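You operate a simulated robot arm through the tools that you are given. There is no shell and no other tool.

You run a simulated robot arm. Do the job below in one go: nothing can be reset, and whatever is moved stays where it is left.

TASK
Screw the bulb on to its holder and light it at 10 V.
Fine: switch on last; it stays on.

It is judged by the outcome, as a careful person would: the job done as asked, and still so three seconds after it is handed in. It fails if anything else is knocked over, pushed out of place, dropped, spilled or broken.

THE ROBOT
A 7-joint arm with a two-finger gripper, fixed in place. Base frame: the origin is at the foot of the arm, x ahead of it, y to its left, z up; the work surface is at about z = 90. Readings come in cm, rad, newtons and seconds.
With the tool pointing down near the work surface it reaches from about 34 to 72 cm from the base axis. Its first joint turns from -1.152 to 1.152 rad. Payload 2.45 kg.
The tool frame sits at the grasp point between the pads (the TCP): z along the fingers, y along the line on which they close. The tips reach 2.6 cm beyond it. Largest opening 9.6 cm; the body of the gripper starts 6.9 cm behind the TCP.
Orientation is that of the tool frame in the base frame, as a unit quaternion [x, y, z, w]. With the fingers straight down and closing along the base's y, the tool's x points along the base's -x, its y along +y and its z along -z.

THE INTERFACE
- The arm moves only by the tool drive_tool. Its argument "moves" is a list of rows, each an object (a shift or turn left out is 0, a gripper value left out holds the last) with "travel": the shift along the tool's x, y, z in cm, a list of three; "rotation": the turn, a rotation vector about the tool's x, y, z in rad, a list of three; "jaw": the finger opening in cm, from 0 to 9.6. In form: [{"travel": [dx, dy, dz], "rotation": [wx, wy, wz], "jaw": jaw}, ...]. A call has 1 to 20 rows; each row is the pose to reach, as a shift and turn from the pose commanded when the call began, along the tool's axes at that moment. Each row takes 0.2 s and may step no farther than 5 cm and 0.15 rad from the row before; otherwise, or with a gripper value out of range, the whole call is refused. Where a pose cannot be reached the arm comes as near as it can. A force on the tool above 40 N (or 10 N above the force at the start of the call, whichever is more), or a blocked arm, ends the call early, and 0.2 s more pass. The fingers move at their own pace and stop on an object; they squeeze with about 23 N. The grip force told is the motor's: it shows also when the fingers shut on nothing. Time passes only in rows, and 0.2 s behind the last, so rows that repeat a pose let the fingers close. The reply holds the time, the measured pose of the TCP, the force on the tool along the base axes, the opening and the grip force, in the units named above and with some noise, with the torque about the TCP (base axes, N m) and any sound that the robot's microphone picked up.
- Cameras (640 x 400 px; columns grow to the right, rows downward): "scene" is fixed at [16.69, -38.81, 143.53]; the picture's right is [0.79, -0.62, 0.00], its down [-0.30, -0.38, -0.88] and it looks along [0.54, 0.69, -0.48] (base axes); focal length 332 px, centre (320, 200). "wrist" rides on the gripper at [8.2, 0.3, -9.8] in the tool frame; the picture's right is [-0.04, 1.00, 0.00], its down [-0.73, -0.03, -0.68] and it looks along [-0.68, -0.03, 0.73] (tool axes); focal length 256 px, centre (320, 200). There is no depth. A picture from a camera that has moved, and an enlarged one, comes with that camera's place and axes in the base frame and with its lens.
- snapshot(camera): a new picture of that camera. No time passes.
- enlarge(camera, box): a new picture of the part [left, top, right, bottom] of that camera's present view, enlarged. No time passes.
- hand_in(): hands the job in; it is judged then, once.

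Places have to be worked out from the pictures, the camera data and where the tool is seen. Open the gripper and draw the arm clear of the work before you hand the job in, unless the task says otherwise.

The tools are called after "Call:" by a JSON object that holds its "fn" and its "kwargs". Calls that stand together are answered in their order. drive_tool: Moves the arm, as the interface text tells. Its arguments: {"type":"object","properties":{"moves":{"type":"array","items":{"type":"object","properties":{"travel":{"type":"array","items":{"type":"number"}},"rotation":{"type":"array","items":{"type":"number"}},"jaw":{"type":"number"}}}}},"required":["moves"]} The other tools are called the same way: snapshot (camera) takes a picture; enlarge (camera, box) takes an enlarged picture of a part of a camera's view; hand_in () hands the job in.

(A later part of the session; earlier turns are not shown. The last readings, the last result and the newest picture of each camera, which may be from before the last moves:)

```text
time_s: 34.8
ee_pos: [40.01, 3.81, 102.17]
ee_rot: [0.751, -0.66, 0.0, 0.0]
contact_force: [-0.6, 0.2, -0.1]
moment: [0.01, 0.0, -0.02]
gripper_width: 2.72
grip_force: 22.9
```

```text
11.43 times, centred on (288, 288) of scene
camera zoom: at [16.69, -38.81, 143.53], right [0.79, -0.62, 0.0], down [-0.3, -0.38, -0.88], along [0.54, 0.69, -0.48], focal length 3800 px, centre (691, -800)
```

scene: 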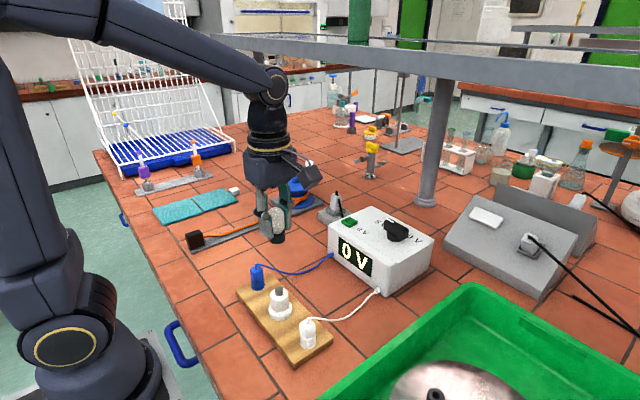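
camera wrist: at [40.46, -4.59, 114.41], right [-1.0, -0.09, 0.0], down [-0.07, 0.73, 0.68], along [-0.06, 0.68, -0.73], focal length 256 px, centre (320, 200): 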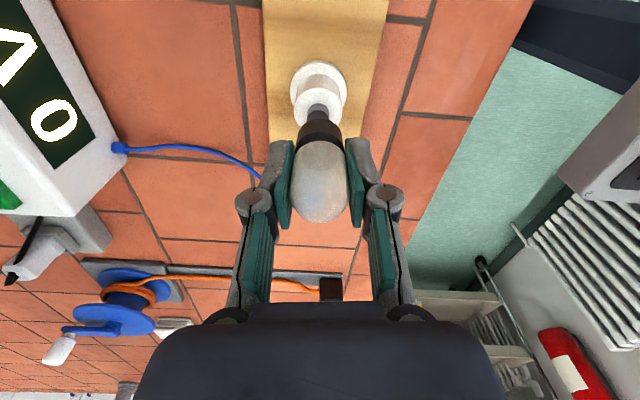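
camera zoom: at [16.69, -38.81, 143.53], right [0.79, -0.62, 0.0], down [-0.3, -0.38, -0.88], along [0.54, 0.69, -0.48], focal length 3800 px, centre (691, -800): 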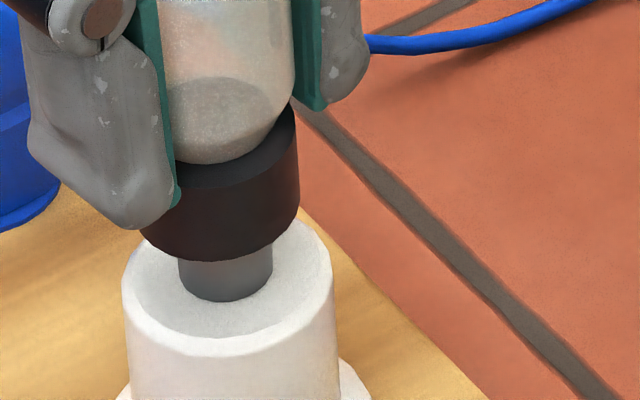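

Both views now show the cap aligned with the stud to within about 0.03 cm, cap rim about level with the stud top. I lower gently by 0.4 cm, watching for contact force.

Call:
{"fn": "drive_tool", "kwargs": {"moves": [{"travel": [0, 0, 0.07]}, {"travel": [0, 0, 0.14]}, {"travel": [0, 0, 0.21]}, {"travel": [0, 0, 0.28]}, {"travel": [0, 0, 0.35]}, {"travel": [0, 0, 0.4]}, {"travel": [0, 0, 0.4]}, {"travel": [0, 0, 0.4]}]}}

Call:
{"fn": "enlarge", "kwargs": {"camera": "wrist", "box": [295, 95, 345, 145]}}

Call:
{"fn": "enlarge", "kwargs": {"camera": "scene", "box": [270, 270, 305, 305]}}

```text
time_s: 36.6
ee_pos: [40.0, 3.87, 101.65]
ee_rot: [0.751, -0.661, -0.001, -0.001]
contact_force: [0.3, 0.6, 0.6]
moment: [-0.01, 0.01, 0.03]
gripper_width: 2.75
grip_force: 23.0
```

```text
8.00 times, centred on (320, 120) of wrist
camera zoom: at [40.62, -4.45, 111.52], right [-1.0, -0.09, 0.0], down [-0.07, 0.73, 0.68], along [-0.06, 0.68, -0.73], focal length 2048 px, centre (320, 840)
```

zoom: 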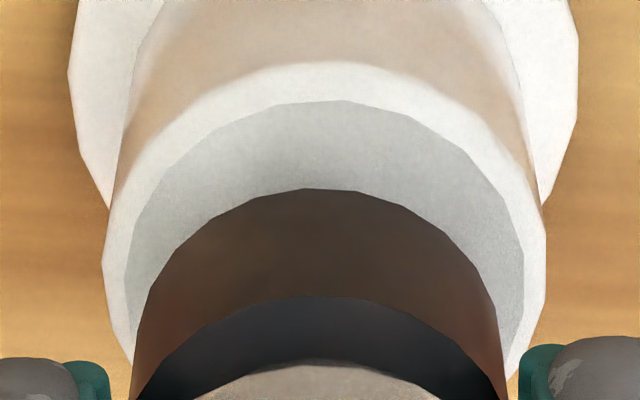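

```text
11.43 times, centred on (288, 288) of scene
camera zoom: at [16.69, -38.81, 143.53], right [0.79, -0.62, 0.0], down [-0.3, -0.38, -0.88], along [0.54, 0.69, -0.48], focal length 3800 px, centre (691, -800)
```

zoom: 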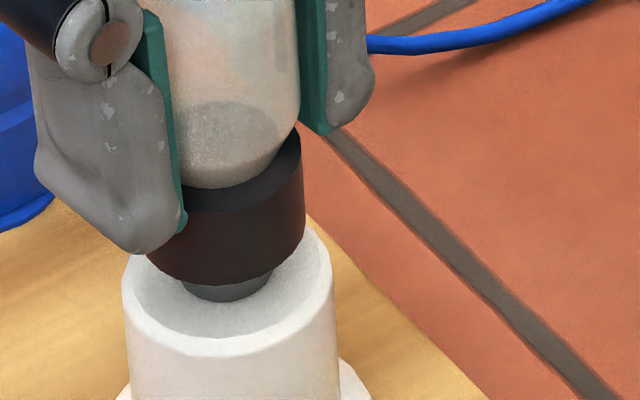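

The stud is now about 0.5 cm inside the cap with no force felt. I trim +0.045 in tool y and keep lowering in small steps to find where the thread or seat resists.

Call:
{"fn": "drive_tool", "kwargs": {"moves": [{"travel": [0, 0.045, 0]}, {"travel": [0, 0.045, 0.07]}, {"travel": [0, 0.045, 0.14]}, {"travel": [0, 0.045, 0.21]}, {"travel": [0, 0.045, 0.28]}, {"travel": [0, 0.045, 0.28]}, {"travel": [0, 0.045, 0.28]}]}}

Call:
{"fn": "enlarge", "kwargs": {"camera": "wrist", "box": [295, 95, 345, 145]}}

Call:
{"fn": "enlarge", "kwargs": {"camera": "scene", "box": [270, 270, 305, 305]}}

```text
time_s: 38.2
ee_pos: [39.92, 3.9, 101.59]
ee_rot: [0.752, -0.66, 0.0, 0.0]
contact_force: [-1.2, -1.0, 0.0]
moment: [-0.06, -0.01, -0.01]
gripper_width: 2.74
grip_force: 22.8
```

```text
8.00 times, centred on (320, 120) of wrist
camera zoom: at [40.58, -4.38, 111.43], right [-1.0, -0.09, 0.0], down [-0.07, 0.73, 0.68], along [-0.06, 0.68, -0.73], focal length 2048 px, centre (320, 840)
```

zoom: 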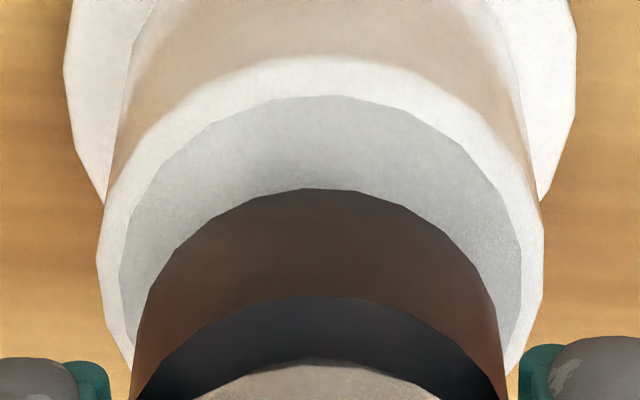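

```text
11.43 times, centred on (288, 288) of scene
camera zoom: at [16.69, -38.81, 143.53], right [0.79, -0.62, 0.0], down [-0.3, -0.38, -0.88], along [0.54, 0.69, -0.48], focal length 3800 px, centre (691, -800)
```

zoom: 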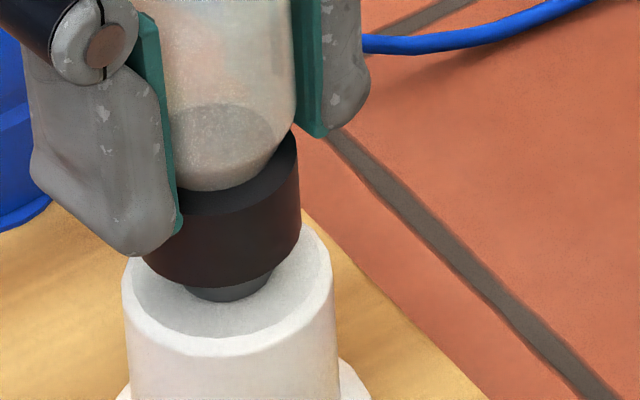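

Force still reads about zero although I expected a little more descent. I hold still for a second to see whether the arm is lagging or blocked.

Call:
{"fn": "drive_tool", "kwargs": {"moves": [{"travel": [0, 0, 0]}, {"travel": [0, 0, 0]}, {"travel": [0, 0, 0]}, {"travel": [0, 0, 0]}, {"travel": [0, 0, 0]}]}}

Call:
{"fn": "enlarge", "kwargs": {"camera": "scene", "box": [270, 270, 305, 305]}}

```text
time_s: 39.4
ee_pos: [40.0, 3.89, 101.61]
ee_rot: [0.751, -0.66, 0.0, 0.0]
contact_force: [1.1, -1.9, -0.2]
moment: [-0.08, -0.05, 0.03]
gripper_width: 2.72
grip_force: 22.6
```

```text
11.43 times, centred on (288, 288) of scene
camera zoom: at [16.69, -38.81, 143.53], right [0.79, -0.62, 0.0], down [-0.3, -0.38, -0.88], along [0.54, 0.69, -0.48], focal length 3800 px, centre (691, -800)
```

zoom: 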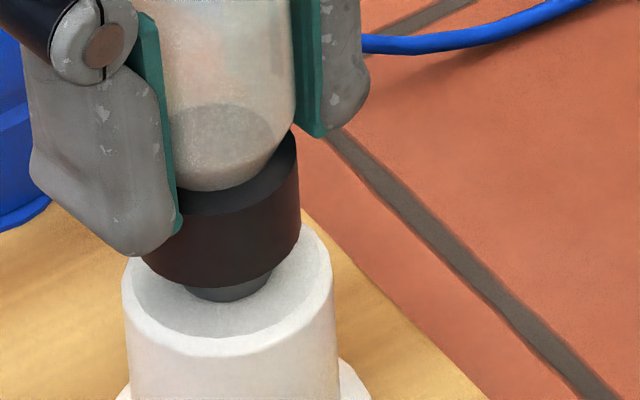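

It holds at z≈101.6 with a slight side load, so the thread may have begun. I push 0.15 cm further to see if a vertical reaction builds up.

Call:
{"fn": "drive_tool", "kwargs": {"moves": [{"travel": [0, 0, 0.05]}, {"travel": [0, 0, 0.1]}, {"travel": [0, 0, 0.15]}, {"travel": [0, 0, 0.15]}, {"travel": [0, 0, 0.15]}]}}

Call:
{"fn": "enlarge", "kwargs": {"camera": "scene", "box": [270, 270, 305, 305]}}

```text
time_s: 40.6
ee_pos: [39.91, 3.89, 101.35]
ee_rot: [0.751, -0.66, 0.0, 0.0]
contact_force: [2.8, -7.6, -0.5]
moment: [-0.28, -0.13, 0.04]
gripper_width: 2.76
grip_force: 22.8
```

```text
11.43 times, centred on (288, 288) of scene
camera zoom: at [16.7, -38.83, 143.52], right [0.79, -0.62, 0.0], down [-0.3, -0.38, -0.88], along [0.54, 0.69, -0.48], focal length 3800 px, centre (691, -800)
```

zoom: 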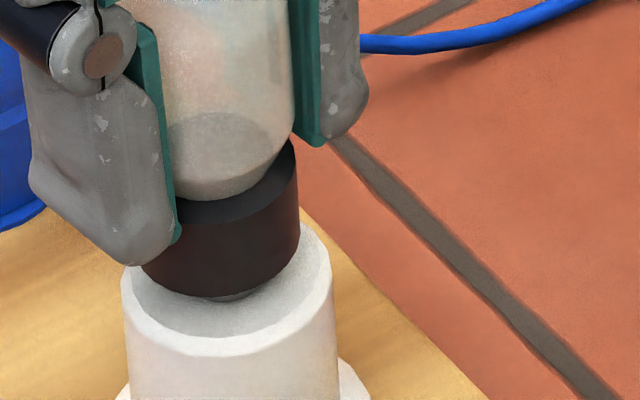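

A side force of about 8 N toward base −y appeared, meaning the bulb sits slightly too far in +y on the stud. I shift 0.08 cm along tool +x to relieve it.

Call:
{"fn": "drive_tool", "kwargs": {"moves": [{"travel": [0.04, -0.01, 0]}, {"travel": [0.08, -0.02, 0]}, {"travel": [0.08, -0.02, 0]}, {"travel": [0.08, -0.02, 0]}]}}

```text
time_s: 41.6
ee_pos: [39.9, 3.74, 101.43]
ee_rot: [0.751, -0.66, 0.0, -0.001]
contact_force: [-0.8, 0.6, -0.4]
moment: [0.03, -0.03, -0.01]
gripper_width: 2.74
grip_force: 22.7
```

The side load is gone. I lower another 0.2 cm in small steps to see if it goes down freely or the thread stops it.

Call:
{"fn": "drive_tool", "kwargs": {"moves": [{"travel": [0, 0, 0.05]}, {"travel": [0, 0, 0.1]}, {"travel": [0, 0, 0.15]}, {"travel": [0, 0, 0.2]}, {"travel": [0, 0, 0.2]}, {"travel": [0, 0, 0.2]}]}}

Call:
{"fn": "enlarge", "kwargs": {"camera": "scene", "box": [270, 270, 305, 305]}}

Call:
{"fn": "enlarge", "kwargs": {"camera": "wrist", "box": [295, 95, 345, 145]}}

```text
time_s: 43.0
ee_pos: [40.04, 3.77, 101.13]
ee_rot: [0.752, -0.66, 0.0, 0.0]
contact_force: [1.3, -12.4, 6.0]
moment: [-0.39, -0.07, 0.02]
gripper_width: 2.75
grip_force: 22.6
```

```text
11.43 times, centred on (288, 288) of scene
camera zoom: at [16.69, -38.85, 143.52], right [0.79, -0.62, 0.0], down [-0.3, -0.38, -0.88], along [0.54, 0.69, -0.48], focal length 3800 px, centre (691, -800)
```

zoom: 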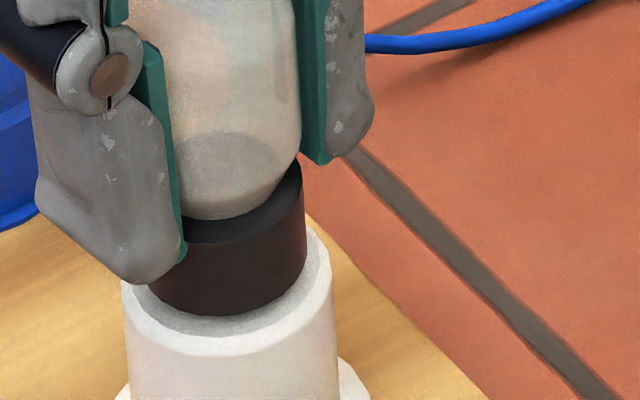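

```text
8.00 times, centred on (320, 120) of wrist
camera zoom: at [40.56, -4.48, 110.89], right [-1.0, -0.09, 0.0], down [-0.07, 0.73, 0.68], along [-0.06, 0.68, -0.73], focal length 2048 px, centre (320, 840)
```

zoom: 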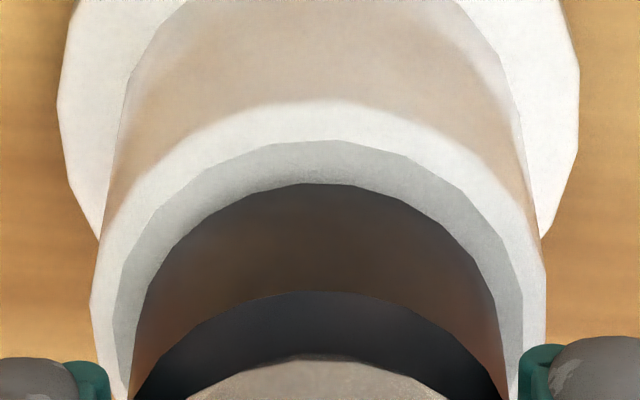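

Now it presses 6 N up with 12 N sideways toward −y; the cap is about 0.2 cm above the holder shoulder. I ease off: shift 0.12 cm along tool +x and rise 0.05 cm.

Call:
{"fn": "drive_tool", "kwargs": {"moves": [{"travel": [0.06, 0, -0.05]}, {"travel": [0.12, 0, -0.05]}, {"travel": [0.12, 0, -0.05]}, {"travel": [0.12, 0, -0.05]}]}}

Call:
{"fn": "enlarge", "kwargs": {"camera": "wrist", "box": [295, 95, 345, 145]}}

Call:
{"fn": "enlarge", "kwargs": {"camera": "scene", "box": [270, 270, 305, 305]}}

```text
time_s: 44.0
ee_pos: [40.0, 3.79, 101.14]
ee_rot: [0.752, -0.66, -0.001, -0.001]
contact_force: [0.6, 4.0, -0.5]
moment: [0.2, -0.07, 0.02]
gripper_width: 2.77
grip_force: 22.9
```

```text
8.00 times, centred on (320, 120) of wrist
camera zoom: at [40.58, -4.49, 110.96], right [-1.0, -0.09, 0.0], down [-0.07, 0.73, 0.68], along [-0.06, 0.68, -0.73], focal length 2048 px, centre (320, 840)
```

zoom: 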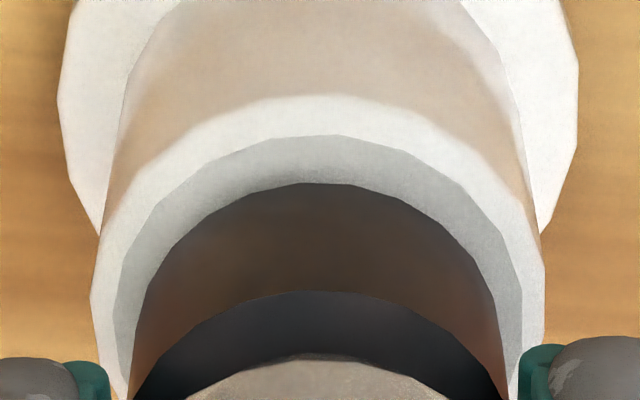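

```text
11.43 times, centred on (288, 288) of scene
camera zoom: at [16.7, -38.79, 143.53], right [0.79, -0.62, 0.0], down [-0.3, -0.38, -0.88], along [0.54, 0.69, -0.48], focal length 3800 px, centre (691, -800)
```

zoom: 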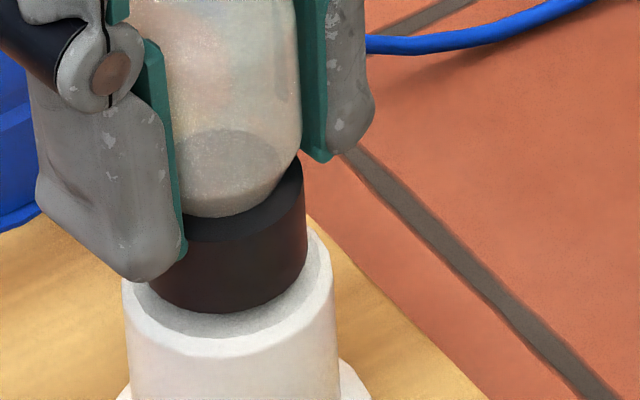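

Side force is now a slight +4 N (small overshoot), with the cap about 0.2 cm above the shoulder. I trim back 0.03 and start turning clockwise by 0.45 rad, compensating for the bulb axis lying about 0.2 cm along tool +x from the TCP.

Call:
{"fn": "drive_tool", "kwargs": {"moves": [{"travel": [-0.03, 0, 0]}, {"travel": [-0.03, -0.015, 0], "rotation": [0, 0, 0.075]}, {"travel": [-0.03, -0.03, 0], "rotation": [0, 0, 0.15]}, {"travel": [-0.02, -0.045, 0.01], "rotation": [0, 0, 0.225]}, {"travel": [-0.02, -0.06, 0.01], "rotation": [0, 0, 0.3]}, {"travel": [-0.015, -0.073, 0.02], "rotation": [0, 0, 0.375]}, {"travel": [-0.01, -0.087, 0.02], "rotation": [0, 0, 0.45]}, {"travel": [-0.01, -0.087, 0.02], "rotation": [0, 0, 0.45]}, {"travel": [-0.01, -0.087, 0.02], "rotation": [0, 0, 0.45]}]}}

Call:
{"fn": "enlarge", "kwargs": {"camera": "scene", "box": [270, 270, 305, 305]}}

Call:
{"fn": "enlarge", "kwargs": {"camera": "wrist", "box": [295, 95, 345, 145]}}

```text
time_s: 46.0
ee_pos: [40.1, 3.71, 101.23]
ee_rot: [-0.585, 0.811, 0.0, 0.0]
contact_force: [5.5, 19.1, -9.1]
moment: [0.55, -0.15, 0.0]
gripper_width: 2.76
grip_force: 23.1
```

```text
11.43 times, centred on (288, 288) of scene
camera zoom: at [16.72, -38.75, 143.54], right [0.79, -0.62, 0.0], down [-0.3, -0.38, -0.88], along [0.54, 0.69, -0.48], focal length 3800 px, centre (691, -800)
```

zoom: 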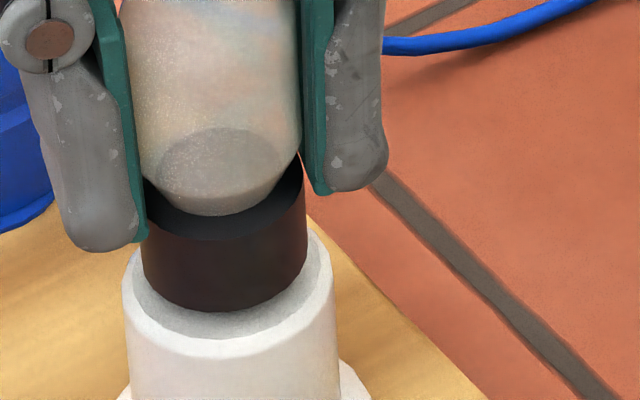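

```text
8.00 times, centred on (320, 120) of wrist
camera zoom: at [37.07, -4.03, 111.03], right [-0.94, 0.35, 0.0], down [0.26, 0.69, 0.68], along [0.24, 0.64, -0.73], focal length 2048 px, centre (320, 840)
```

zoom: 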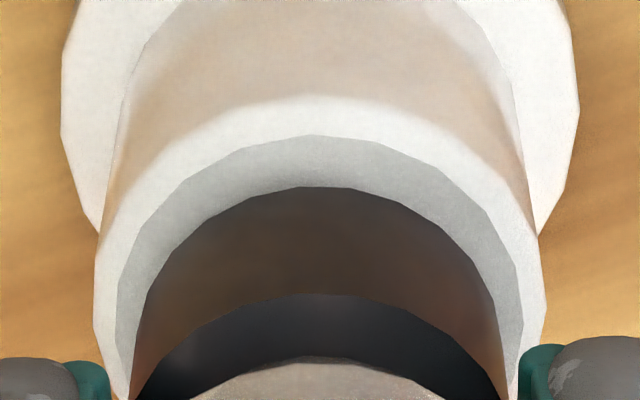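

Turning built a +19 N side load in y (my earlier shift kept creeping in after the call). I move 0.12 cm back along tool −x and wait longer for it to settle.

Call:
{"fn": "drive_tool", "kwargs": {"moves": [{"travel": [-0.06, 0, 0]}, {"travel": [-0.12, 0, 0]}, {"travel": [-0.12, 0, 0]}, {"travel": [-0.12, 0, 0]}, {"travel": [-0.12, 0, 0]}, {"travel": [-0.12, 0, 0]}, {"travel": [-0.12, 0, 0]}]}}

```text
time_s: 47.6
ee_pos: [40.08, 3.71, 101.22]
ee_rot: [-0.585, 0.811, -0.001, 0.0]
contact_force: [2.0, 0.3, -5.5]
moment: [-0.05, -0.04, 0.0]
gripper_width: 2.75
grip_force: 22.9
```

Side forces are nearly zero now, and a −5.5 N downward pull remains: the thread seems to be drawing the bulb down. I lower 0.05 cm and hold to read how the pull changes.

Call:
{"fn": "drive_tool", "kwargs": {"moves": [{"travel": [0, 0, 0.03]}, {"travel": [0, 0, 0.05]}, {"travel": [0, 0, 0.05]}, {"travel": [0, 0, 0.05]}, {"travel": [0, 0, 0.05]}]}}

Call:
{"fn": "enlarge", "kwargs": {"camera": "scene", "box": [270, 270, 305, 305]}}

Call:
{"fn": "snapshot", "kwargs": {"camera": "scene"}}

```text
time_s: 48.8
ee_pos: [40.05, 3.73, 101.14]
ee_rot: [-0.585, 0.811, 0.0, -0.001]
contact_force: [-1.8, -15.1, -0.5]
moment: [-0.49, 0.07, -0.02]
gripper_width: 2.77
grip_force: 23.2
```

```text
11.43 times, centred on (288, 288) of scene
camera zoom: at [16.68, -38.85, 143.52], right [0.79, -0.62, 0.0], down [-0.3, -0.38, -0.88], along [0.54, 0.69, -0.48], focal length 3800 px, centre (691, -800)
```

zoom: 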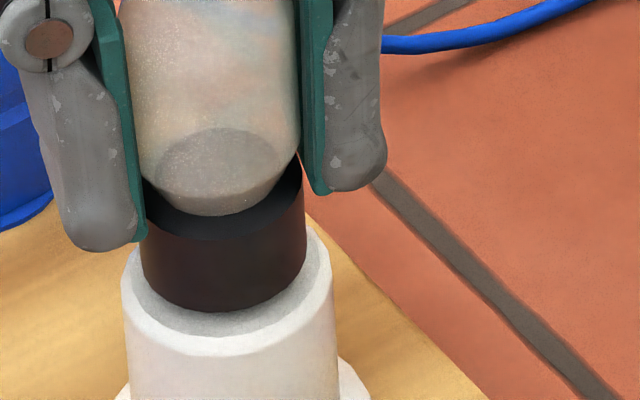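

```text
taken
```

scene: 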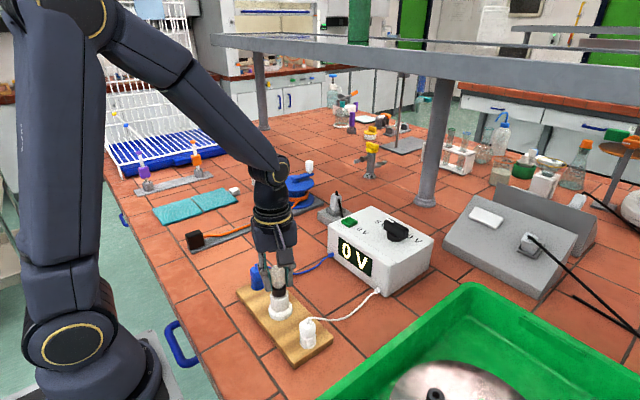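

The y force swung to −15 N with no new y command, so small shifts take over a second to arrive. I hold still for 2 s to read the settled value.

Call:
{"fn": "drive_tool", "kwargs": {"moves": [{"travel": [0, 0, 0]}, {"travel": [0, 0, 0]}, {"travel": [0, 0, 0]}, {"travel": [0, 0, 0]}, {"travel": [0, 0, 0]}, {"travel": [0, 0, 0]}, {"travel": [0, 0, 0]}, {"travel": [0, 0, 0]}, {"travel": [0, 0, 0]}, {"travel": [0, 0, 0]}]}}

```text
time_s: 51.0
ee_pos: [40.09, 3.85, 101.22]
ee_rot: [-0.585, 0.811, 0.0, -0.001]
contact_force: [-3.0, -17.5, 0.0]
moment: [-0.41, 0.12, -0.03]
gripper_width: 2.74
grip_force: 22.9
```

It settled at −17.5 N, so roughly 300 N per cm of y. I shift 0.055 cm along tool +x and wait 2 s.

Call:
{"fn": "drive_tool", "kwargs": {"moves": [{"travel": [0.055, 0, 0]}, {"travel": [0.055, 0, 0]}, {"travel": [0.055, 0, 0]}, {"travel": [0.055, 0, 0]}, {"travel": [0.055, 0, 0]}, {"travel": [0.055, 0, 0]}, {"travel": [0.055, 0, 0]}, {"travel": [0.055, 0, 0]}, {"travel": [0.055, 0, 0]}, {"travel": [0.055, 0, 0]}]}}

```text
time_s: 53.2
ee_pos: [40.14, 3.78, 101.13]
ee_rot: [-0.586, 0.811, 0.0, 0.0]
contact_force: [-0.8, 10.9, -0.3]
moment: [0.41, -0.03, 0.03]
gripper_width: 2.71
grip_force: 23.3
```

Small overshoot to +11 N; x and z are quiet, which confirms the 0.2 cm axis offset. I turn a further 1.05 rad clockwise slowly with that compensation (plus a −0.02 trim), z held, and read whether the thread pulls down.

Call:
{"fn": "drive_tool", "kwargs": {"moves": [{"travel": [-0.02, -0.015, 0], "rotation": [0, 0, 0.075]}, {"travel": [-0.018, -0.03, 0], "rotation": [0, 0, 0.15]}, {"travel": [-0.015, -0.045, 0], "rotation": [0, 0, 0.225]}, {"travel": [-0.011, -0.059, 0], "rotation": [0, 0, 0.3]}, {"travel": [-0.006, -0.073, 0], "rotation": [0, 0, 0.375]}, {"travel": [0.0, -0.087, 0], "rotation": [0, 0, 0.45]}, {"travel": [0.007, -0.1, 0], "rotation": [0, 0, 0.525]}, {"travel": [0.015, -0.113, 0], "rotation": [0, 0, 0.6]}, {"travel": [0.024, -0.125, 0], "rotation": [0, 0, 0.675]}, {"travel": [0.034, -0.136, 0], "rotation": [0, 0, 0.75]}, {"travel": [0.044, -0.147, 0], "rotation": [0, 0, 0.825]}, {"travel": [0.056, -0.157, 0], "rotation": [0, 0, 0.9]}, {"travel": [0.068, -0.166, 0], "rotation": [0, 0, 0.975]}, {"travel": [0.08, -0.174, 0], "rotation": [0, 0, 1.05]}, {"travel": [0.08, -0.174, 0], "rotation": [0, 0, 1.05]}, {"travel": [0.08, -0.174, 0], "rotation": [0, 0, 1.05]}, {"travel": [0.08, -0.174, 0], "rotation": [0, 0, 1.05]}, {"travel": [0.08, -0.174, 0], "rotation": [0, 0, 1.05]}]}}

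Call:
{"fn": "enlarge", "kwargs": {"camera": "scene", "box": [270, 270, 305, 305]}}

```text
time_s: 57.0
ee_pos: [40.3, 3.66, 101.06]
ee_rot: [-0.1, 0.995, -0.001, -0.001]
contact_force: [10.7, -18.8, -0.8]
moment: [-0.43, -0.25, 0.06]
gripper_width: 2.75
grip_force: 23.1
```

```text
11.43 times, centred on (288, 288) of scene
camera zoom: at [16.72, -38.86, 143.51], right [0.79, -0.62, 0.0], down [-0.3, -0.38, -0.88], along [0.54, 0.69, -0.48], focal length 3800 px, centre (691, -800)
```

zoom: 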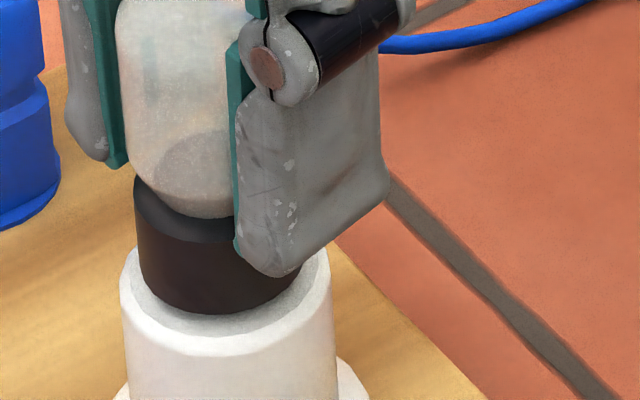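

Rotated to −0.2 rad; side load is (11, −19) N and the cap height looks unchanged, so no thread pull yet. I relieve the side load (tool y −0.05, x −0.015) and lower 0.06 cm, then wait.

Call:
{"fn": "drive_tool", "kwargs": {"moves": [{"travel": [-0.015, -0.05, 0]}, {"travel": [-0.015, -0.05, 0]}, {"travel": [-0.015, -0.05, 0.03]}, {"travel": [-0.015, -0.05, 0.06]}, {"travel": [-0.015, -0.05, 0.06]}, {"travel": [-0.015, -0.05, 0.06]}, {"travel": [-0.015, -0.05, 0.06]}, {"travel": [-0.015, -0.05, 0.06]}, {"travel": [-0.015, -0.05, 0.06]}, {"travel": [-0.015, -0.05, 0.06]}]}}

```text
time_s: 59.2
ee_pos: [40.12, 3.6, 100.9]
ee_rot: [-0.1, 0.995, 0.0, 0.0]
contact_force: [-0.4, 2.8, -0.9]
moment: [0.09, 0.05, -0.04]
gripper_width: 2.73
grip_force: 22.9
```

Side loads are gone and there is still no vertical reaction at z≈100.95. I lower another 0.12 cm and wait, to find the seat or thread start.

Call:
{"fn": "drive_tool", "kwargs": {"moves": [{"travel": [0, 0, 0.04]}, {"travel": [0, 0, 0.08]}, {"travel": [0, 0, 0.12]}, {"travel": [0, 0, 0.12]}, {"travel": [0, 0, 0.12]}, {"travel": [0, 0, 0.12]}, {"travel": [0, 0, 0.12]}, {"travel": [0, 0, 0.12]}, {"travel": [0, 0, 0.12]}]}}

Call:
{"fn": "enlarge", "kwargs": {"camera": "scene", "box": [270, 270, 305, 305]}}

Call:
{"fn": "snapshot", "kwargs": {"camera": "wrist"}}

```text
time_s: 61.2
ee_pos: [40.34, 3.6, 100.9]
ee_rot: [-0.1, 0.995, 0.0, 0.0]
contact_force: [-4.6, 5.1, 15.7]
moment: [0.15, 0.21, -0.02]
gripper_width: 2.75
grip_force: 23.1
```

```text
11.43 times, centred on (288, 288) of scene
camera zoom: at [16.66, -38.8, 143.54], right [0.79, -0.62, 0.0], down [-0.3, -0.38, -0.88], along [0.54, 0.69, -0.48], focal length 3800 px, centre (691, -800)
```

zoom: 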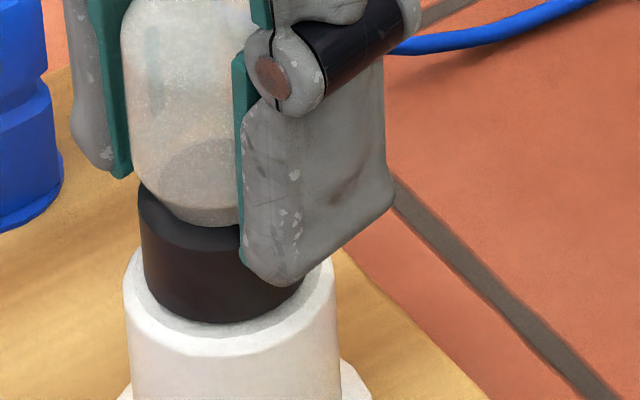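

```text
taken
camera wrist: at [32.06, 2.14, 110.77], right [-0.16, 0.99, 0.0], down [0.72, 0.12, 0.68], along [0.67, 0.11, -0.73], focal length 256 px, centre (320, 200)
```

wrist: 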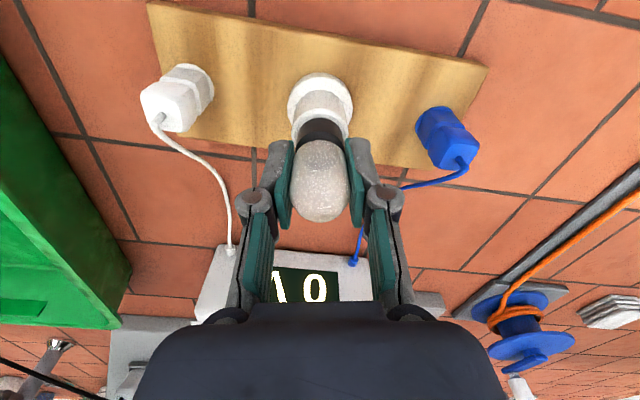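

Vertical contact: 15.7 N at z≈100.87 with the cap about down on the holder shoulder. From the relief shifts I get an axis offset of 0.25 cm along tool x. I turn 1.2 rad more clockwise with that compensation, keeping the light downward press.

Call:
{"fn": "drive_tool", "kwargs": {"moves": [{"travel": [0.008, -0.007, -0.01], "rotation": [0, 0, 0.075]}, {"travel": [0.01, -0.025, -0.02], "rotation": [0, 0, 0.15]}, {"travel": [0.013, -0.044, -0.02], "rotation": [0, 0, 0.225]}, {"travel": [0.018, -0.062, -0.02], "rotation": [0, 0, 0.3]}, {"travel": [0.024, -0.08, -0.02], "rotation": [0, 0, 0.375]}, {"travel": [0.032, -0.097, -0.02], "rotation": [0, 0, 0.45]}, {"travel": [0.041, -0.113, -0.02], "rotation": [0, 0, 0.525]}, {"travel": [0.051, -0.129, -0.02], "rotation": [0, 0, 0.6]}, {"travel": [0.062, -0.144, -0.02], "rotation": [0, 0, 0.675]}, {"travel": [0.074, -0.158, -0.02], "rotation": [0, 0, 0.75]}, {"travel": [0.087, -0.172, -0.02], "rotation": [0, 0, 0.825]}, {"travel": [0.102, -0.184, -0.02], "rotation": [0, 0, 0.9]}, {"travel": [0.117, -0.195, -0.02], "rotation": [0, 0, 0.975]}, {"travel": [0.133, -0.205, -0.02], "rotation": [0, 0, 1.05]}, {"travel": [0.149, -0.214, -0.02], "rotation": [0, 0, 1.125]}, {"travel": [0.166, -0.221, -0.02], "rotation": [0, 0, 1.2]}, {"travel": [0.166, -0.221, -0.02], "rotation": [0, 0, 1.2]}, {"travel": [0.166, -0.221, -0.02], "rotation": [0, 0, 1.2]}, {"travel": [0.166, -0.221, -0.02], "rotation": [0, 0, 1.2]}]}}

Call:
{"fn": "enlarge", "kwargs": {"camera": "scene", "box": [270, 270, 305, 305]}}

Call:
{"fn": "snapshot", "kwargs": {"camera": "scene"}}

```text
time_s: 65.2
ee_pos: [40.28, 3.18, 100.92]
ee_rot: [0.48, 0.878, 0.0, -0.001]
contact_force: [-2.3, 2.8, -0.6]
moment: [0.06, 0.09, 0.0]
gripper_width: 2.76
grip_force: 23.0
```

```text
11.43 times, centred on (288, 288) of scene
camera zoom: at [16.69, -38.8, 143.53], right [0.79, -0.62, 0.0], down [-0.3, -0.38, -0.88], along [0.54, 0.69, -0.48], focal length 3800 px, centre (691, -800)
```

zoom: 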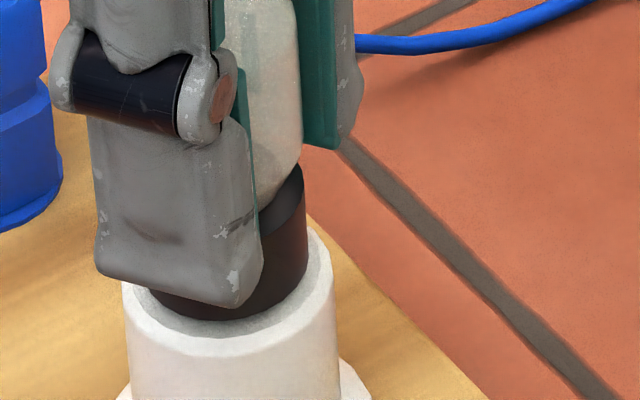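

```text
taken
```

scene: 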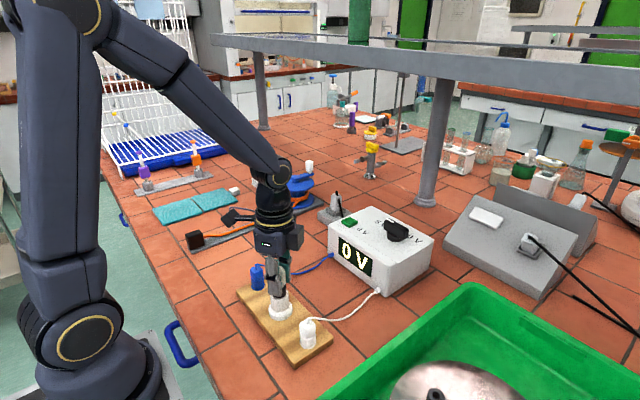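

Side loads stay near zero and the upward force vanished, so the turn seems to have drawn it down a bit. I press down 0.04 cm and turn another 1.2 rad clockwise, watching for torque about z.

Call:
{"fn": "drive_tool", "kwargs": {"moves": [{"travel": [0.008, -0.019, 0.02], "rotation": [0, 0, 0.075]}, {"travel": [0.01, -0.037, 0.04], "rotation": [0, 0, 0.15]}, {"travel": [0.013, -0.056, 0.04], "rotation": [0, 0, 0.225]}, {"travel": [0.018, -0.074, 0.04], "rotation": [0, 0, 0.3]}, {"travel": [0.024, -0.092, 0.04], "rotation": [0, 0, 0.375]}, {"travel": [0.032, -0.109, 0.04], "rotation": [0, 0, 0.45]}, {"travel": [0.041, -0.125, 0.04], "rotation": [0, 0, 0.525]}, {"travel": [0.051, -0.141, 0.04], "rotation": [0, 0, 0.6]}, {"travel": [0.062, -0.156, 0.04], "rotation": [0, 0, 0.675]}, {"travel": [0.074, -0.17, 0.04], "rotation": [0, 0, 0.75]}, {"travel": [0.087, -0.184, 0.04], "rotation": [0, 0, 0.825]}, {"travel": [0.102, -0.196, 0.04], "rotation": [0, 0, 0.9]}, {"travel": [0.117, -0.207, 0.04], "rotation": [0, 0, 0.975]}, {"travel": [0.133, -0.217, 0.04], "rotation": [0, 0, 1.05]}, {"travel": [0.149, -0.226, 0.04], "rotation": [0, 0, 1.125]}, {"travel": [0.166, -0.233, 0.04], "rotation": [0, 0, 1.2]}, {"travel": [0.166, -0.233, 0.04], "rotation": [0, 0, 1.2]}, {"travel": [0.166, -0.233, 0.04], "rotation": [0, 0, 1.2]}]}}

Call:
{"fn": "enlarge", "kwargs": {"camera": "scene", "box": [270, 270, 305, 305]}}

Call:
{"fn": "snapshot", "kwargs": {"camera": "scene"}}

```text
time_s: 69.0
ee_pos: [39.84, 3.3, 100.91]
ee_rot: [0.891, 0.454, 0.002, 0.0]
contact_force: [19.1, 3.1, -6.8]
moment: [0.08, -0.39, -0.01]
gripper_width: 2.73
grip_force: 23.1
```

```text
11.43 times, centred on (288, 288) of scene
camera zoom: at [16.75, -38.8, 143.52], right [0.79, -0.62, 0.0], down [-0.3, -0.38, -0.88], along [0.54, 0.69, -0.48], focal length 3800 px, centre (691, -800)
```

zoom: 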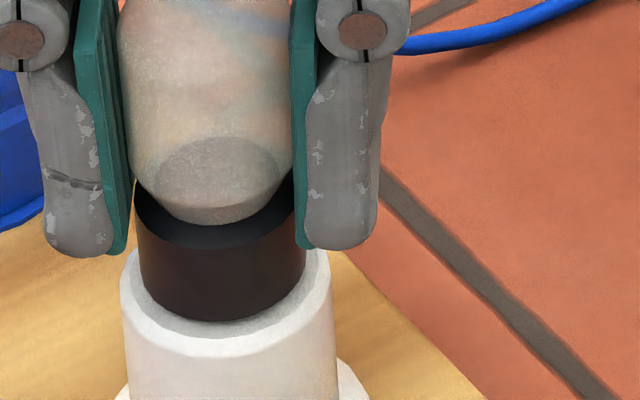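

```text
taken
```

scene: 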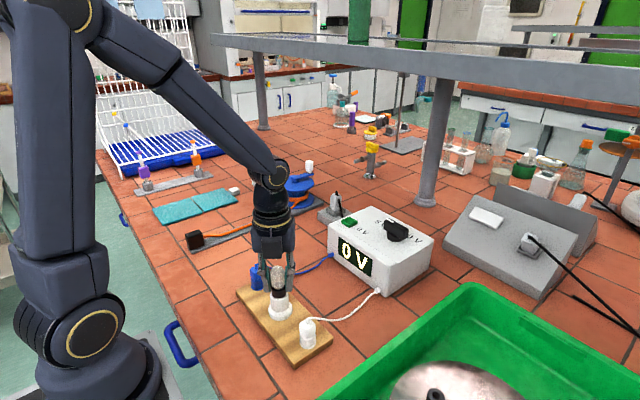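

Turned to +2.2 rad; the load is 19 N in x and a −7 N downward pull. I relieve it with (+0.035, +0.035) in tool x/y, lower 0.03, and wait for it to settle.

Call:
{"fn": "drive_tool", "kwargs": {"moves": [{"travel": [0.035, 0.035, 0.015]}, {"travel": [0.035, 0.035, 0.03]}, {"travel": [0.035, 0.035, 0.03]}, {"travel": [0.035, 0.035, 0.03]}, {"travel": [0.035, 0.035, 0.03]}, {"travel": [0.035, 0.035, 0.03]}, {"travel": [0.035, 0.035, 0.03]}, {"travel": [0.035, 0.035, 0.03]}, {"travel": [0.035, 0.035, 0.03]}]}}

Call:
{"fn": "snapshot", "kwargs": {"camera": "wrist"}}

```text
time_s: 71.0
ee_pos: [39.89, 3.21, 100.82]
ee_rot: [0.891, 0.454, -0.001, 0.0]
contact_force: [8.9, 7.8, 3.7]
moment: [0.26, -0.22, -0.03]
gripper_width: 2.74
grip_force: 23.0
```

```text
taken
camera wrist: at [44.77, 9.58, 110.65], right [0.78, -0.62, 0.0], down [-0.46, -0.58, 0.68], along [-0.42, -0.53, -0.73], focal length 256 px, centre (320, 200)
```

wrist: 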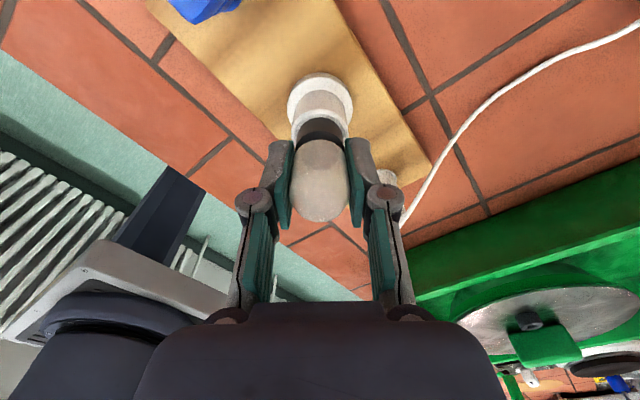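

Loads are moderate (about 9, 8, 4 N). I continue turning 0.6 rad clockwise with a light press, to about +2.8 rad, and watch torque and sound.

Call:
{"fn": "drive_tool", "kwargs": {"moves": [{"travel": [0.026, -0.014, 0.01], "rotation": [0, 0, 0.075]}, {"travel": [0.028, -0.032, 0.02], "rotation": [0, 0, 0.15]}, {"travel": [0.031, -0.051, 0.02], "rotation": [0, 0, 0.225]}, {"travel": [0.036, -0.069, 0.02], "rotation": [0, 0, 0.3]}, {"travel": [0.042, -0.087, 0.02], "rotation": [0, 0, 0.375]}, {"travel": [0.05, -0.104, 0.02], "rotation": [0, 0, 0.45]}, {"travel": [0.059, -0.12, 0.02], "rotation": [0, 0, 0.525]}, {"travel": [0.069, -0.136, 0.02], "rotation": [0, 0, 0.6]}, {"travel": [0.069, -0.136, 0.02], "rotation": [0, 0, 0.6]}, {"travel": [0.069, -0.136, 0.02], "rotation": [0, 0, 0.6]}, {"travel": [0.069, -0.136, 0.02], "rotation": [0, 0, 0.6]}, {"travel": [0.069, -0.136, 0.02], "rotation": [0, 0, 0.6]}]}}

Call:
{"fn": "enlarge", "kwargs": {"camera": "scene", "box": [270, 270, 305, 305]}}

Call:
{"fn": "snapshot", "kwargs": {"camera": "scene"}}

```text
time_s: 73.6
ee_pos: [39.64, 3.4, 100.88]
ee_rot: [0.985, 0.171, 0.0, 0.0]
contact_force: [-0.3, 2.6, -0.1]
moment: [0.09, 0.07, -0.01]
gripper_width: 2.78
grip_force: 23.9
```

```text
11.43 times, centred on (288, 288) of scene
camera zoom: at [16.69, -38.8, 143.53], right [0.79, -0.62, 0.0], down [-0.3, -0.38, -0.88], along [0.54, 0.69, -0.48], focal length 3800 px, centre (691, -800)
```

zoom: 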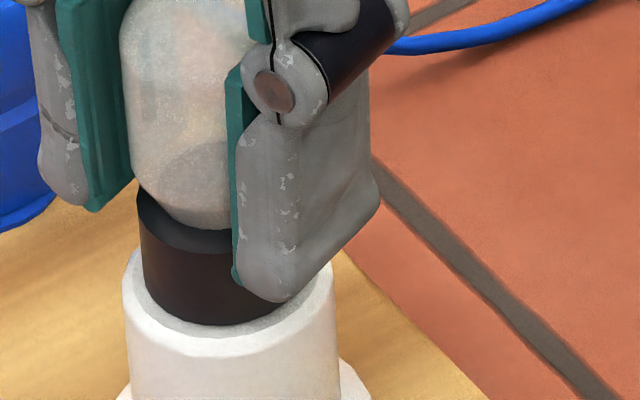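

```text
taken
```

scene: 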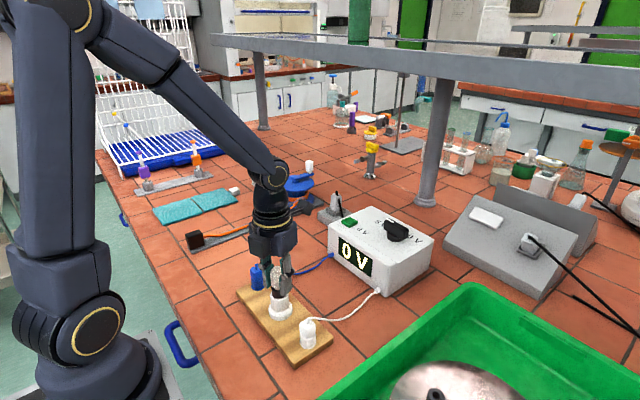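

Forces are near zero and the cap has crept lower as I turned, so the thread is drawing in. I look closely at the gap between cap and holder.

Call:
{"fn": "enlarge", "kwargs": {"camera": "wrist", "box": [290, 70, 350, 130]}}

Call:
{"fn": "enlarge", "kwargs": {"camera": "scene", "box": [278, 283, 303, 300]}}

```text
6.67 times, centred on (320, 100) of wrist
camera zoom: at [47.41, 5.73, 110.7], right [0.3, -0.95, 0.0], down [-0.7, -0.22, 0.68], along [-0.65, -0.2, -0.73], focal length 1707 px, centre (320, 867)
```

zoom: 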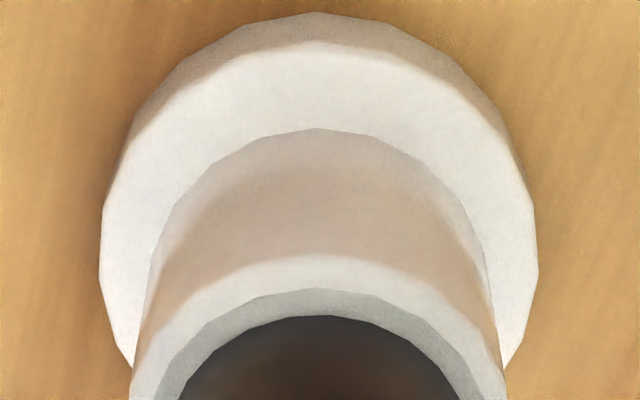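

```text
16.00 times, centred on (290, 292) of scene
camera zoom: at [16.69, -38.8, 143.53], right [0.79, -0.62, 0.0], down [-0.3, -0.38, -0.88], along [0.54, 0.69, -0.48], focal length 5321 px, centre (792, -1264)
```

zoom: 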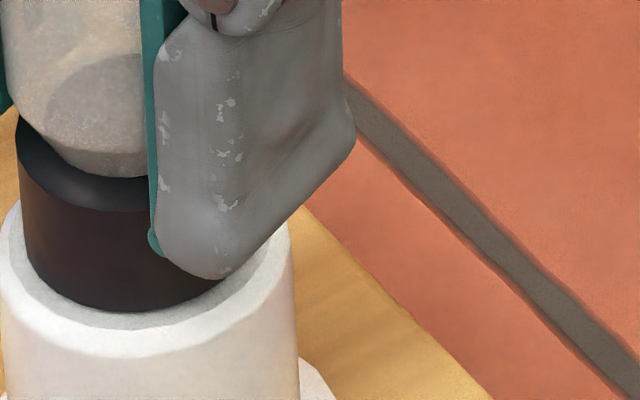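

The gap still looks like roughly 0.1 cm, so it needs more turns and I must regrip. I open to 4.6 cm, shift 0.25 cm along tool x to put the TCP on the bulb axis, and check the bulb stays put.

Call:
{"fn": "drive_tool", "kwargs": {"moves": [{"jaw": 3.4}, {"jaw": 4.6}, {"jaw": 4.6}, {"travel": [0.12, 0, 0], "jaw": 4.6}, {"travel": [0.25, 0, 0], "jaw": 4.6}, {"travel": [0.25, 0, 0], "jaw": 4.6}, {"travel": [0.25, 0, 0], "jaw": 4.6}, {"travel": [0.25, 0, 0], "jaw": 4.6}]}}

Call:
{"fn": "snapshot", "kwargs": {"camera": "wrist"}}

Call:
{"fn": "enlarge", "kwargs": {"camera": "scene", "box": [260, 255, 315, 305]}}

```text
time_s: 75.4
ee_pos: [39.9, 3.57, 101.01]
ee_rot: [0.985, 0.17, 0.0, 0.001]
contact_force: [-0.6, 0.0, 0.7]
moment: [-0.02, 0.02, 0.0]
gripper_width: 4.59
grip_force: 0.1
```

```text
taken
camera wrist: at [47.64, 5.84, 110.74], right [0.3, -0.95, 0.0], down [-0.7, -0.22, 0.68], along [-0.65, -0.2, -0.73], focal length 256 px, centre (320, 200)
```

wrist: 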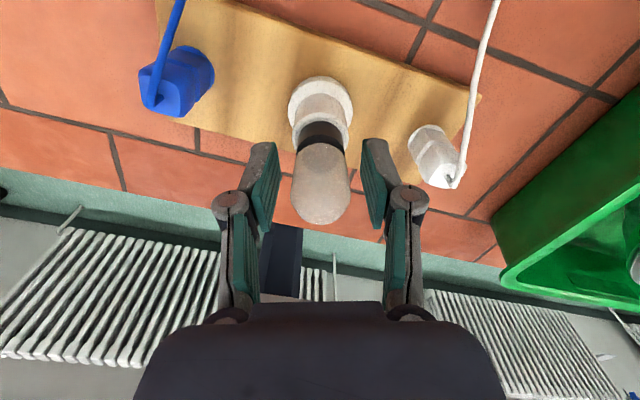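

```text
8.00 times, centred on (288, 280) of scene
camera zoom: at [16.69, -38.81, 143.53], right [0.79, -0.62, 0.0], down [-0.3, -0.38, -0.88], along [0.54, 0.69, -0.48], focal length 2660 px, centre (580, -440)
```

zoom: 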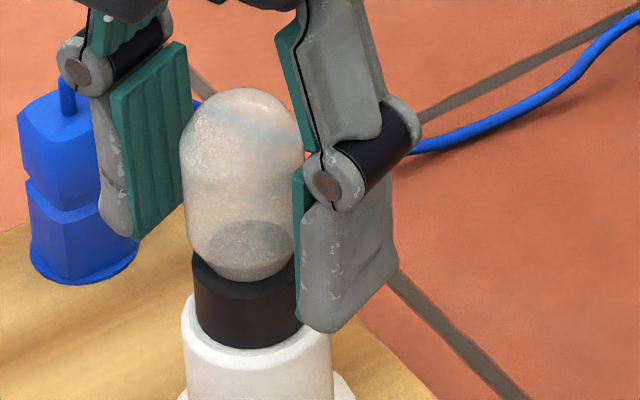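

The bulb stands on its own on the stud. I rotate the open gripper back counter-clockwise, first 2.4 rad, around the bulb axis.

Call:
{"fn": "drive_tool", "kwargs": {"moves": [{"rotation": [0, 0, -0.12]}, {"rotation": [0, 0, -0.24]}, {"rotation": [0, 0, -0.36]}, {"rotation": [0, 0, -0.48]}, {"rotation": [0, 0, -0.6]}, {"rotation": [0, 0, -0.72]}, {"rotation": [0, 0, -0.84]}, {"rotation": [0, 0, -0.96]}, {"rotation": [0, 0, -1.08]}, {"rotation": [0, 0, -1.2]}, {"rotation": [0, 0, -1.32]}, {"rotation": [0, 0, -1.44]}, {"rotation": [0, 0, -1.56]}, {"rotation": [0, 0, -1.68]}, {"rotation": [0, 0, -1.8]}, {"rotation": [0, 0, -1.92]}, {"rotation": [0, 0, -2.04]}, {"rotation": [0, 0, -2.16]}, {"rotation": [0, 0, -2.28]}, {"rotation": [0, 0, -2.4]}]}}

Call:
{"fn": "snapshot", "kwargs": {"camera": "wrist"}}

```text
time_s: 79.6
ee_pos: [39.99, 3.56, 100.98]
ee_rot: [0.198, 0.98, 0.0, 0.0]
contact_force: [-0.2, 0.7, 0.3]
moment: [0.01, -0.04, -0.01]
gripper_width: 4.59
grip_force: 0.1
```

```text
taken
camera wrist: at [32.46, 6.92, 110.77], right [0.42, 0.91, 0.0], down [0.66, -0.31, 0.68], along [0.61, -0.29, -0.73], focal length 256 px, centre (320, 200)
```

wrist: 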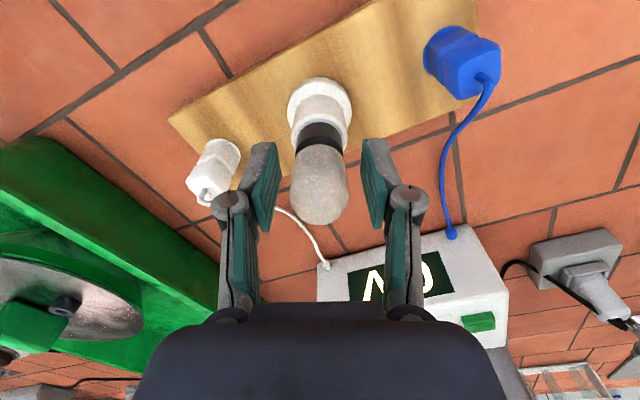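

At +0.4 rad, fingers clear of the bulb. I turn back a further 1.9 rad.

Call:
{"fn": "drive_tool", "kwargs": {"moves": [{"rotation": [0, 0, -0.12]}, {"rotation": [0, 0, -0.24]}, {"rotation": [0, 0, -0.36]}, {"rotation": [0, 0, -0.48]}, {"rotation": [0, 0, -0.6]}, {"rotation": [0, 0, -0.72]}, {"rotation": [0, 0, -0.84]}, {"rotation": [0, 0, -0.96]}, {"rotation": [0, 0, -1.08]}, {"rotation": [0, 0, -1.2]}, {"rotation": [0, 0, -1.32]}, {"rotation": [0, 0, -1.44]}, {"rotation": [0, 0, -1.56]}, {"rotation": [0, 0, -1.68]}, {"rotation": [0, 0, -1.8]}, {"rotation": [0, 0, -1.9]}, {"rotation": [0, 0, -1.9]}, {"rotation": [0, 0, -1.9]}]}}

Call:
{"fn": "snapshot", "kwargs": {"camera": "wrist"}}

Call:
{"fn": "enlarge", "kwargs": {"camera": "wrist", "box": [270, 70, 370, 170]}}

Call:
{"fn": "enlarge", "kwargs": {"camera": "scene", "box": [260, 255, 315, 305]}}

```text
time_s: 83.4
ee_pos: [40.01, 3.58, 100.91]
ee_rot: [-0.682, 0.732, 0.0, 0.0]
contact_force: [-0.4, -0.9, -0.4]
moment: [-0.01, -0.02, 0.0]
gripper_width: 4.61
grip_force: 0.0
```

```text
taken
camera wrist: at [39.02, -4.67, 110.69], right [-0.99, 0.11, 0.0], down [0.08, 0.73, 0.68], along [0.07, 0.67, -0.73], focal length 256 px, centre (320, 200)
```

wrist: 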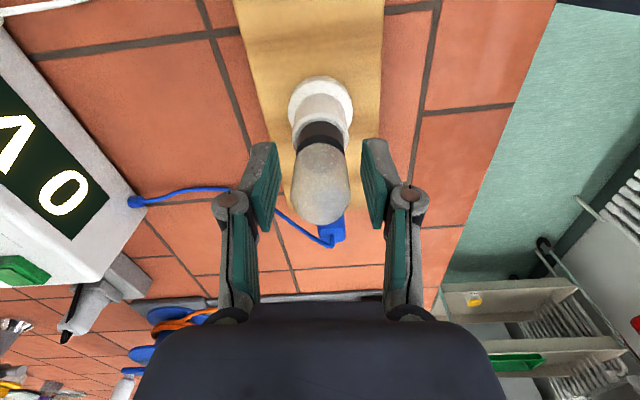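

```text
4.00 times, centred on (320, 120) of wrist
camera zoom: at [39.02, -4.67, 110.69], right [-0.99, 0.11, 0.0], down [0.08, 0.73, 0.68], along [0.07, 0.67, -0.73], focal length 1024 px, centre (320, 520)
```

zoom: 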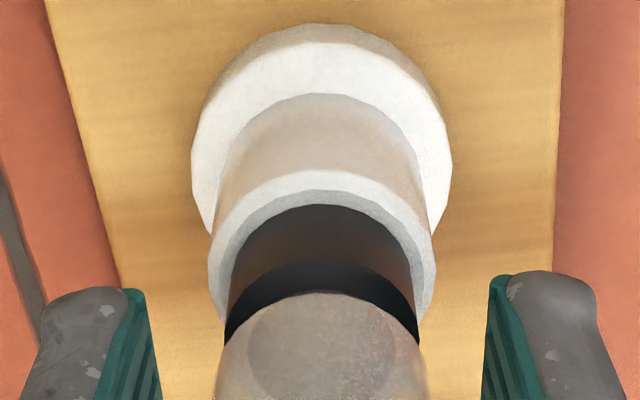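

```text
8.00 times, centred on (288, 280) of scene
camera zoom: at [16.69, -38.81, 143.53], right [0.79, -0.62, 0.0], down [-0.3, -0.38, -0.88], along [0.54, 0.69, -0.48], focal length 2660 px, centre (580, -440)
```

zoom: 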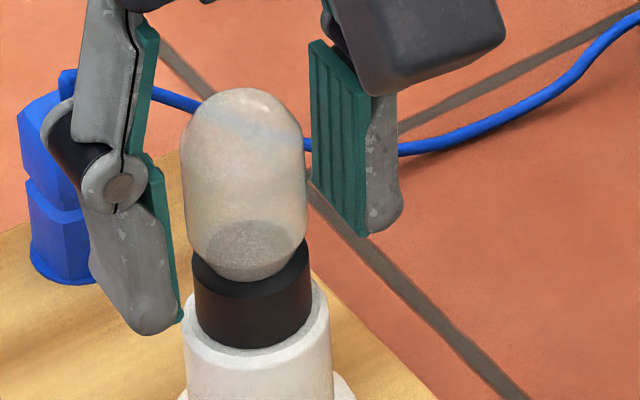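

The bulb stands straight on the holder. My measure puts the bulb axis 0.05 cm along tool +x from the TCP; I shift by that and close the fingers again.

Call:
{"fn": "drive_tool", "kwargs": {"moves": [{"travel": [0.05, 0, 0]}, {"travel": [0.05, 0, 0]}, {"travel": [0.05, 0, 0]}, {"travel": [0.05, 0, 0]}, {"travel": [0.05, 0, 0], "jaw": 3.4}, {"travel": [0.05, 0, 0], "jaw": 2.4}, {"travel": [0.05, 0, 0], "jaw": 2.4}, {"travel": [0.05, 0, 0], "jaw": 2.4}, {"travel": [0.05, 0, 0], "jaw": 2.4}]}}

```text
time_s: 85.4
ee_pos: [40.03, 3.62, 100.78]
ee_rot: [-0.682, 0.731, -0.001, 0.0]
contact_force: [-1.2, 0.8, 0.0]
moment: [-0.03, 0.08, 0.03]
gripper_width: 2.75
grip_force: 23.2
```

Gripped again with almost no side load. I turn clockwise 1.35 rad with a small descent of 0.05 cm and read forces and torque.

Call:
{"fn": "drive_tool", "kwargs": {"moves": [{"travel": [0, 0, 0.003], "rotation": [0, 0, 0.075]}, {"travel": [0, 0, 0.006], "rotation": [0, 0, 0.15]}, {"travel": [0, 0, 0.009], "rotation": [0, 0, 0.225]}, {"travel": [0, 0, 0.012], "rotation": [0, 0, 0.3]}, {"travel": [0, 0, 0.015], "rotation": [0, 0, 0.375]}, {"travel": [0, 0, 0.018], "rotation": [0, 0, 0.45]}, {"travel": [0, 0, 0.021], "rotation": [0, 0, 0.525]}, {"travel": [0, 0, 0.024], "rotation": [0, 0, 0.6]}, {"travel": [0, 0, 0.027], "rotation": [0, 0, 0.675]}, {"travel": [0, 0, 0.03], "rotation": [0, 0, 0.75]}, {"travel": [0, 0, 0.033], "rotation": [0, 0, 0.825]}, {"travel": [0, 0, 0.036], "rotation": [0, 0, 0.9]}, {"travel": [0, 0, 0.039], "rotation": [0, 0, 0.975]}, {"travel": [0, 0, 0.042], "rotation": [0, 0, 1.05]}, {"travel": [0, 0, 0.045], "rotation": [0, 0, 1.125]}, {"travel": [0, 0, 0.048], "rotation": [0, 0, 1.2]}, {"travel": [0, 0, 0.05], "rotation": [0, 0, 1.275]}, {"travel": [0, 0, 0.05], "rotation": [0, 0, 1.35]}, {"travel": [0, 0, 0.05], "rotation": [0, 0, 1.35]}, {"travel": [0, 0, 0.05], "rotation": [0, 0, 1.35]}]}}

Call:
{"fn": "enlarge", "kwargs": {"camera": "scene", "box": [260, 255, 315, 305]}}

```text
time_s: 89.6
ee_pos: [40.12, 3.4, 100.73]
ee_rot: [-0.075, 0.997, 0.0, 0.001]
contact_force: [-2.6, 11.2, 7.2]
moment: [0.32, 0.05, 0.19]
gripper_width: 2.79
grip_force: 22.4
```

```text
8.00 times, centred on (288, 280) of scene
camera zoom: at [16.67, -38.78, 143.54], right [0.79, -0.62, 0.0], down [-0.3, -0.38, -0.88], along [0.54, 0.69, -0.48], focal length 2660 px, centre (580, -440)
```

zoom: 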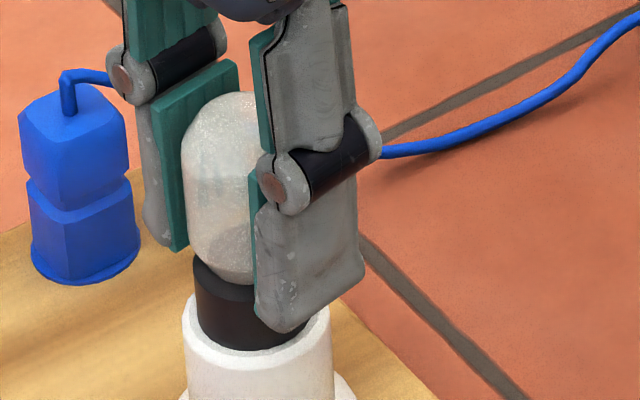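

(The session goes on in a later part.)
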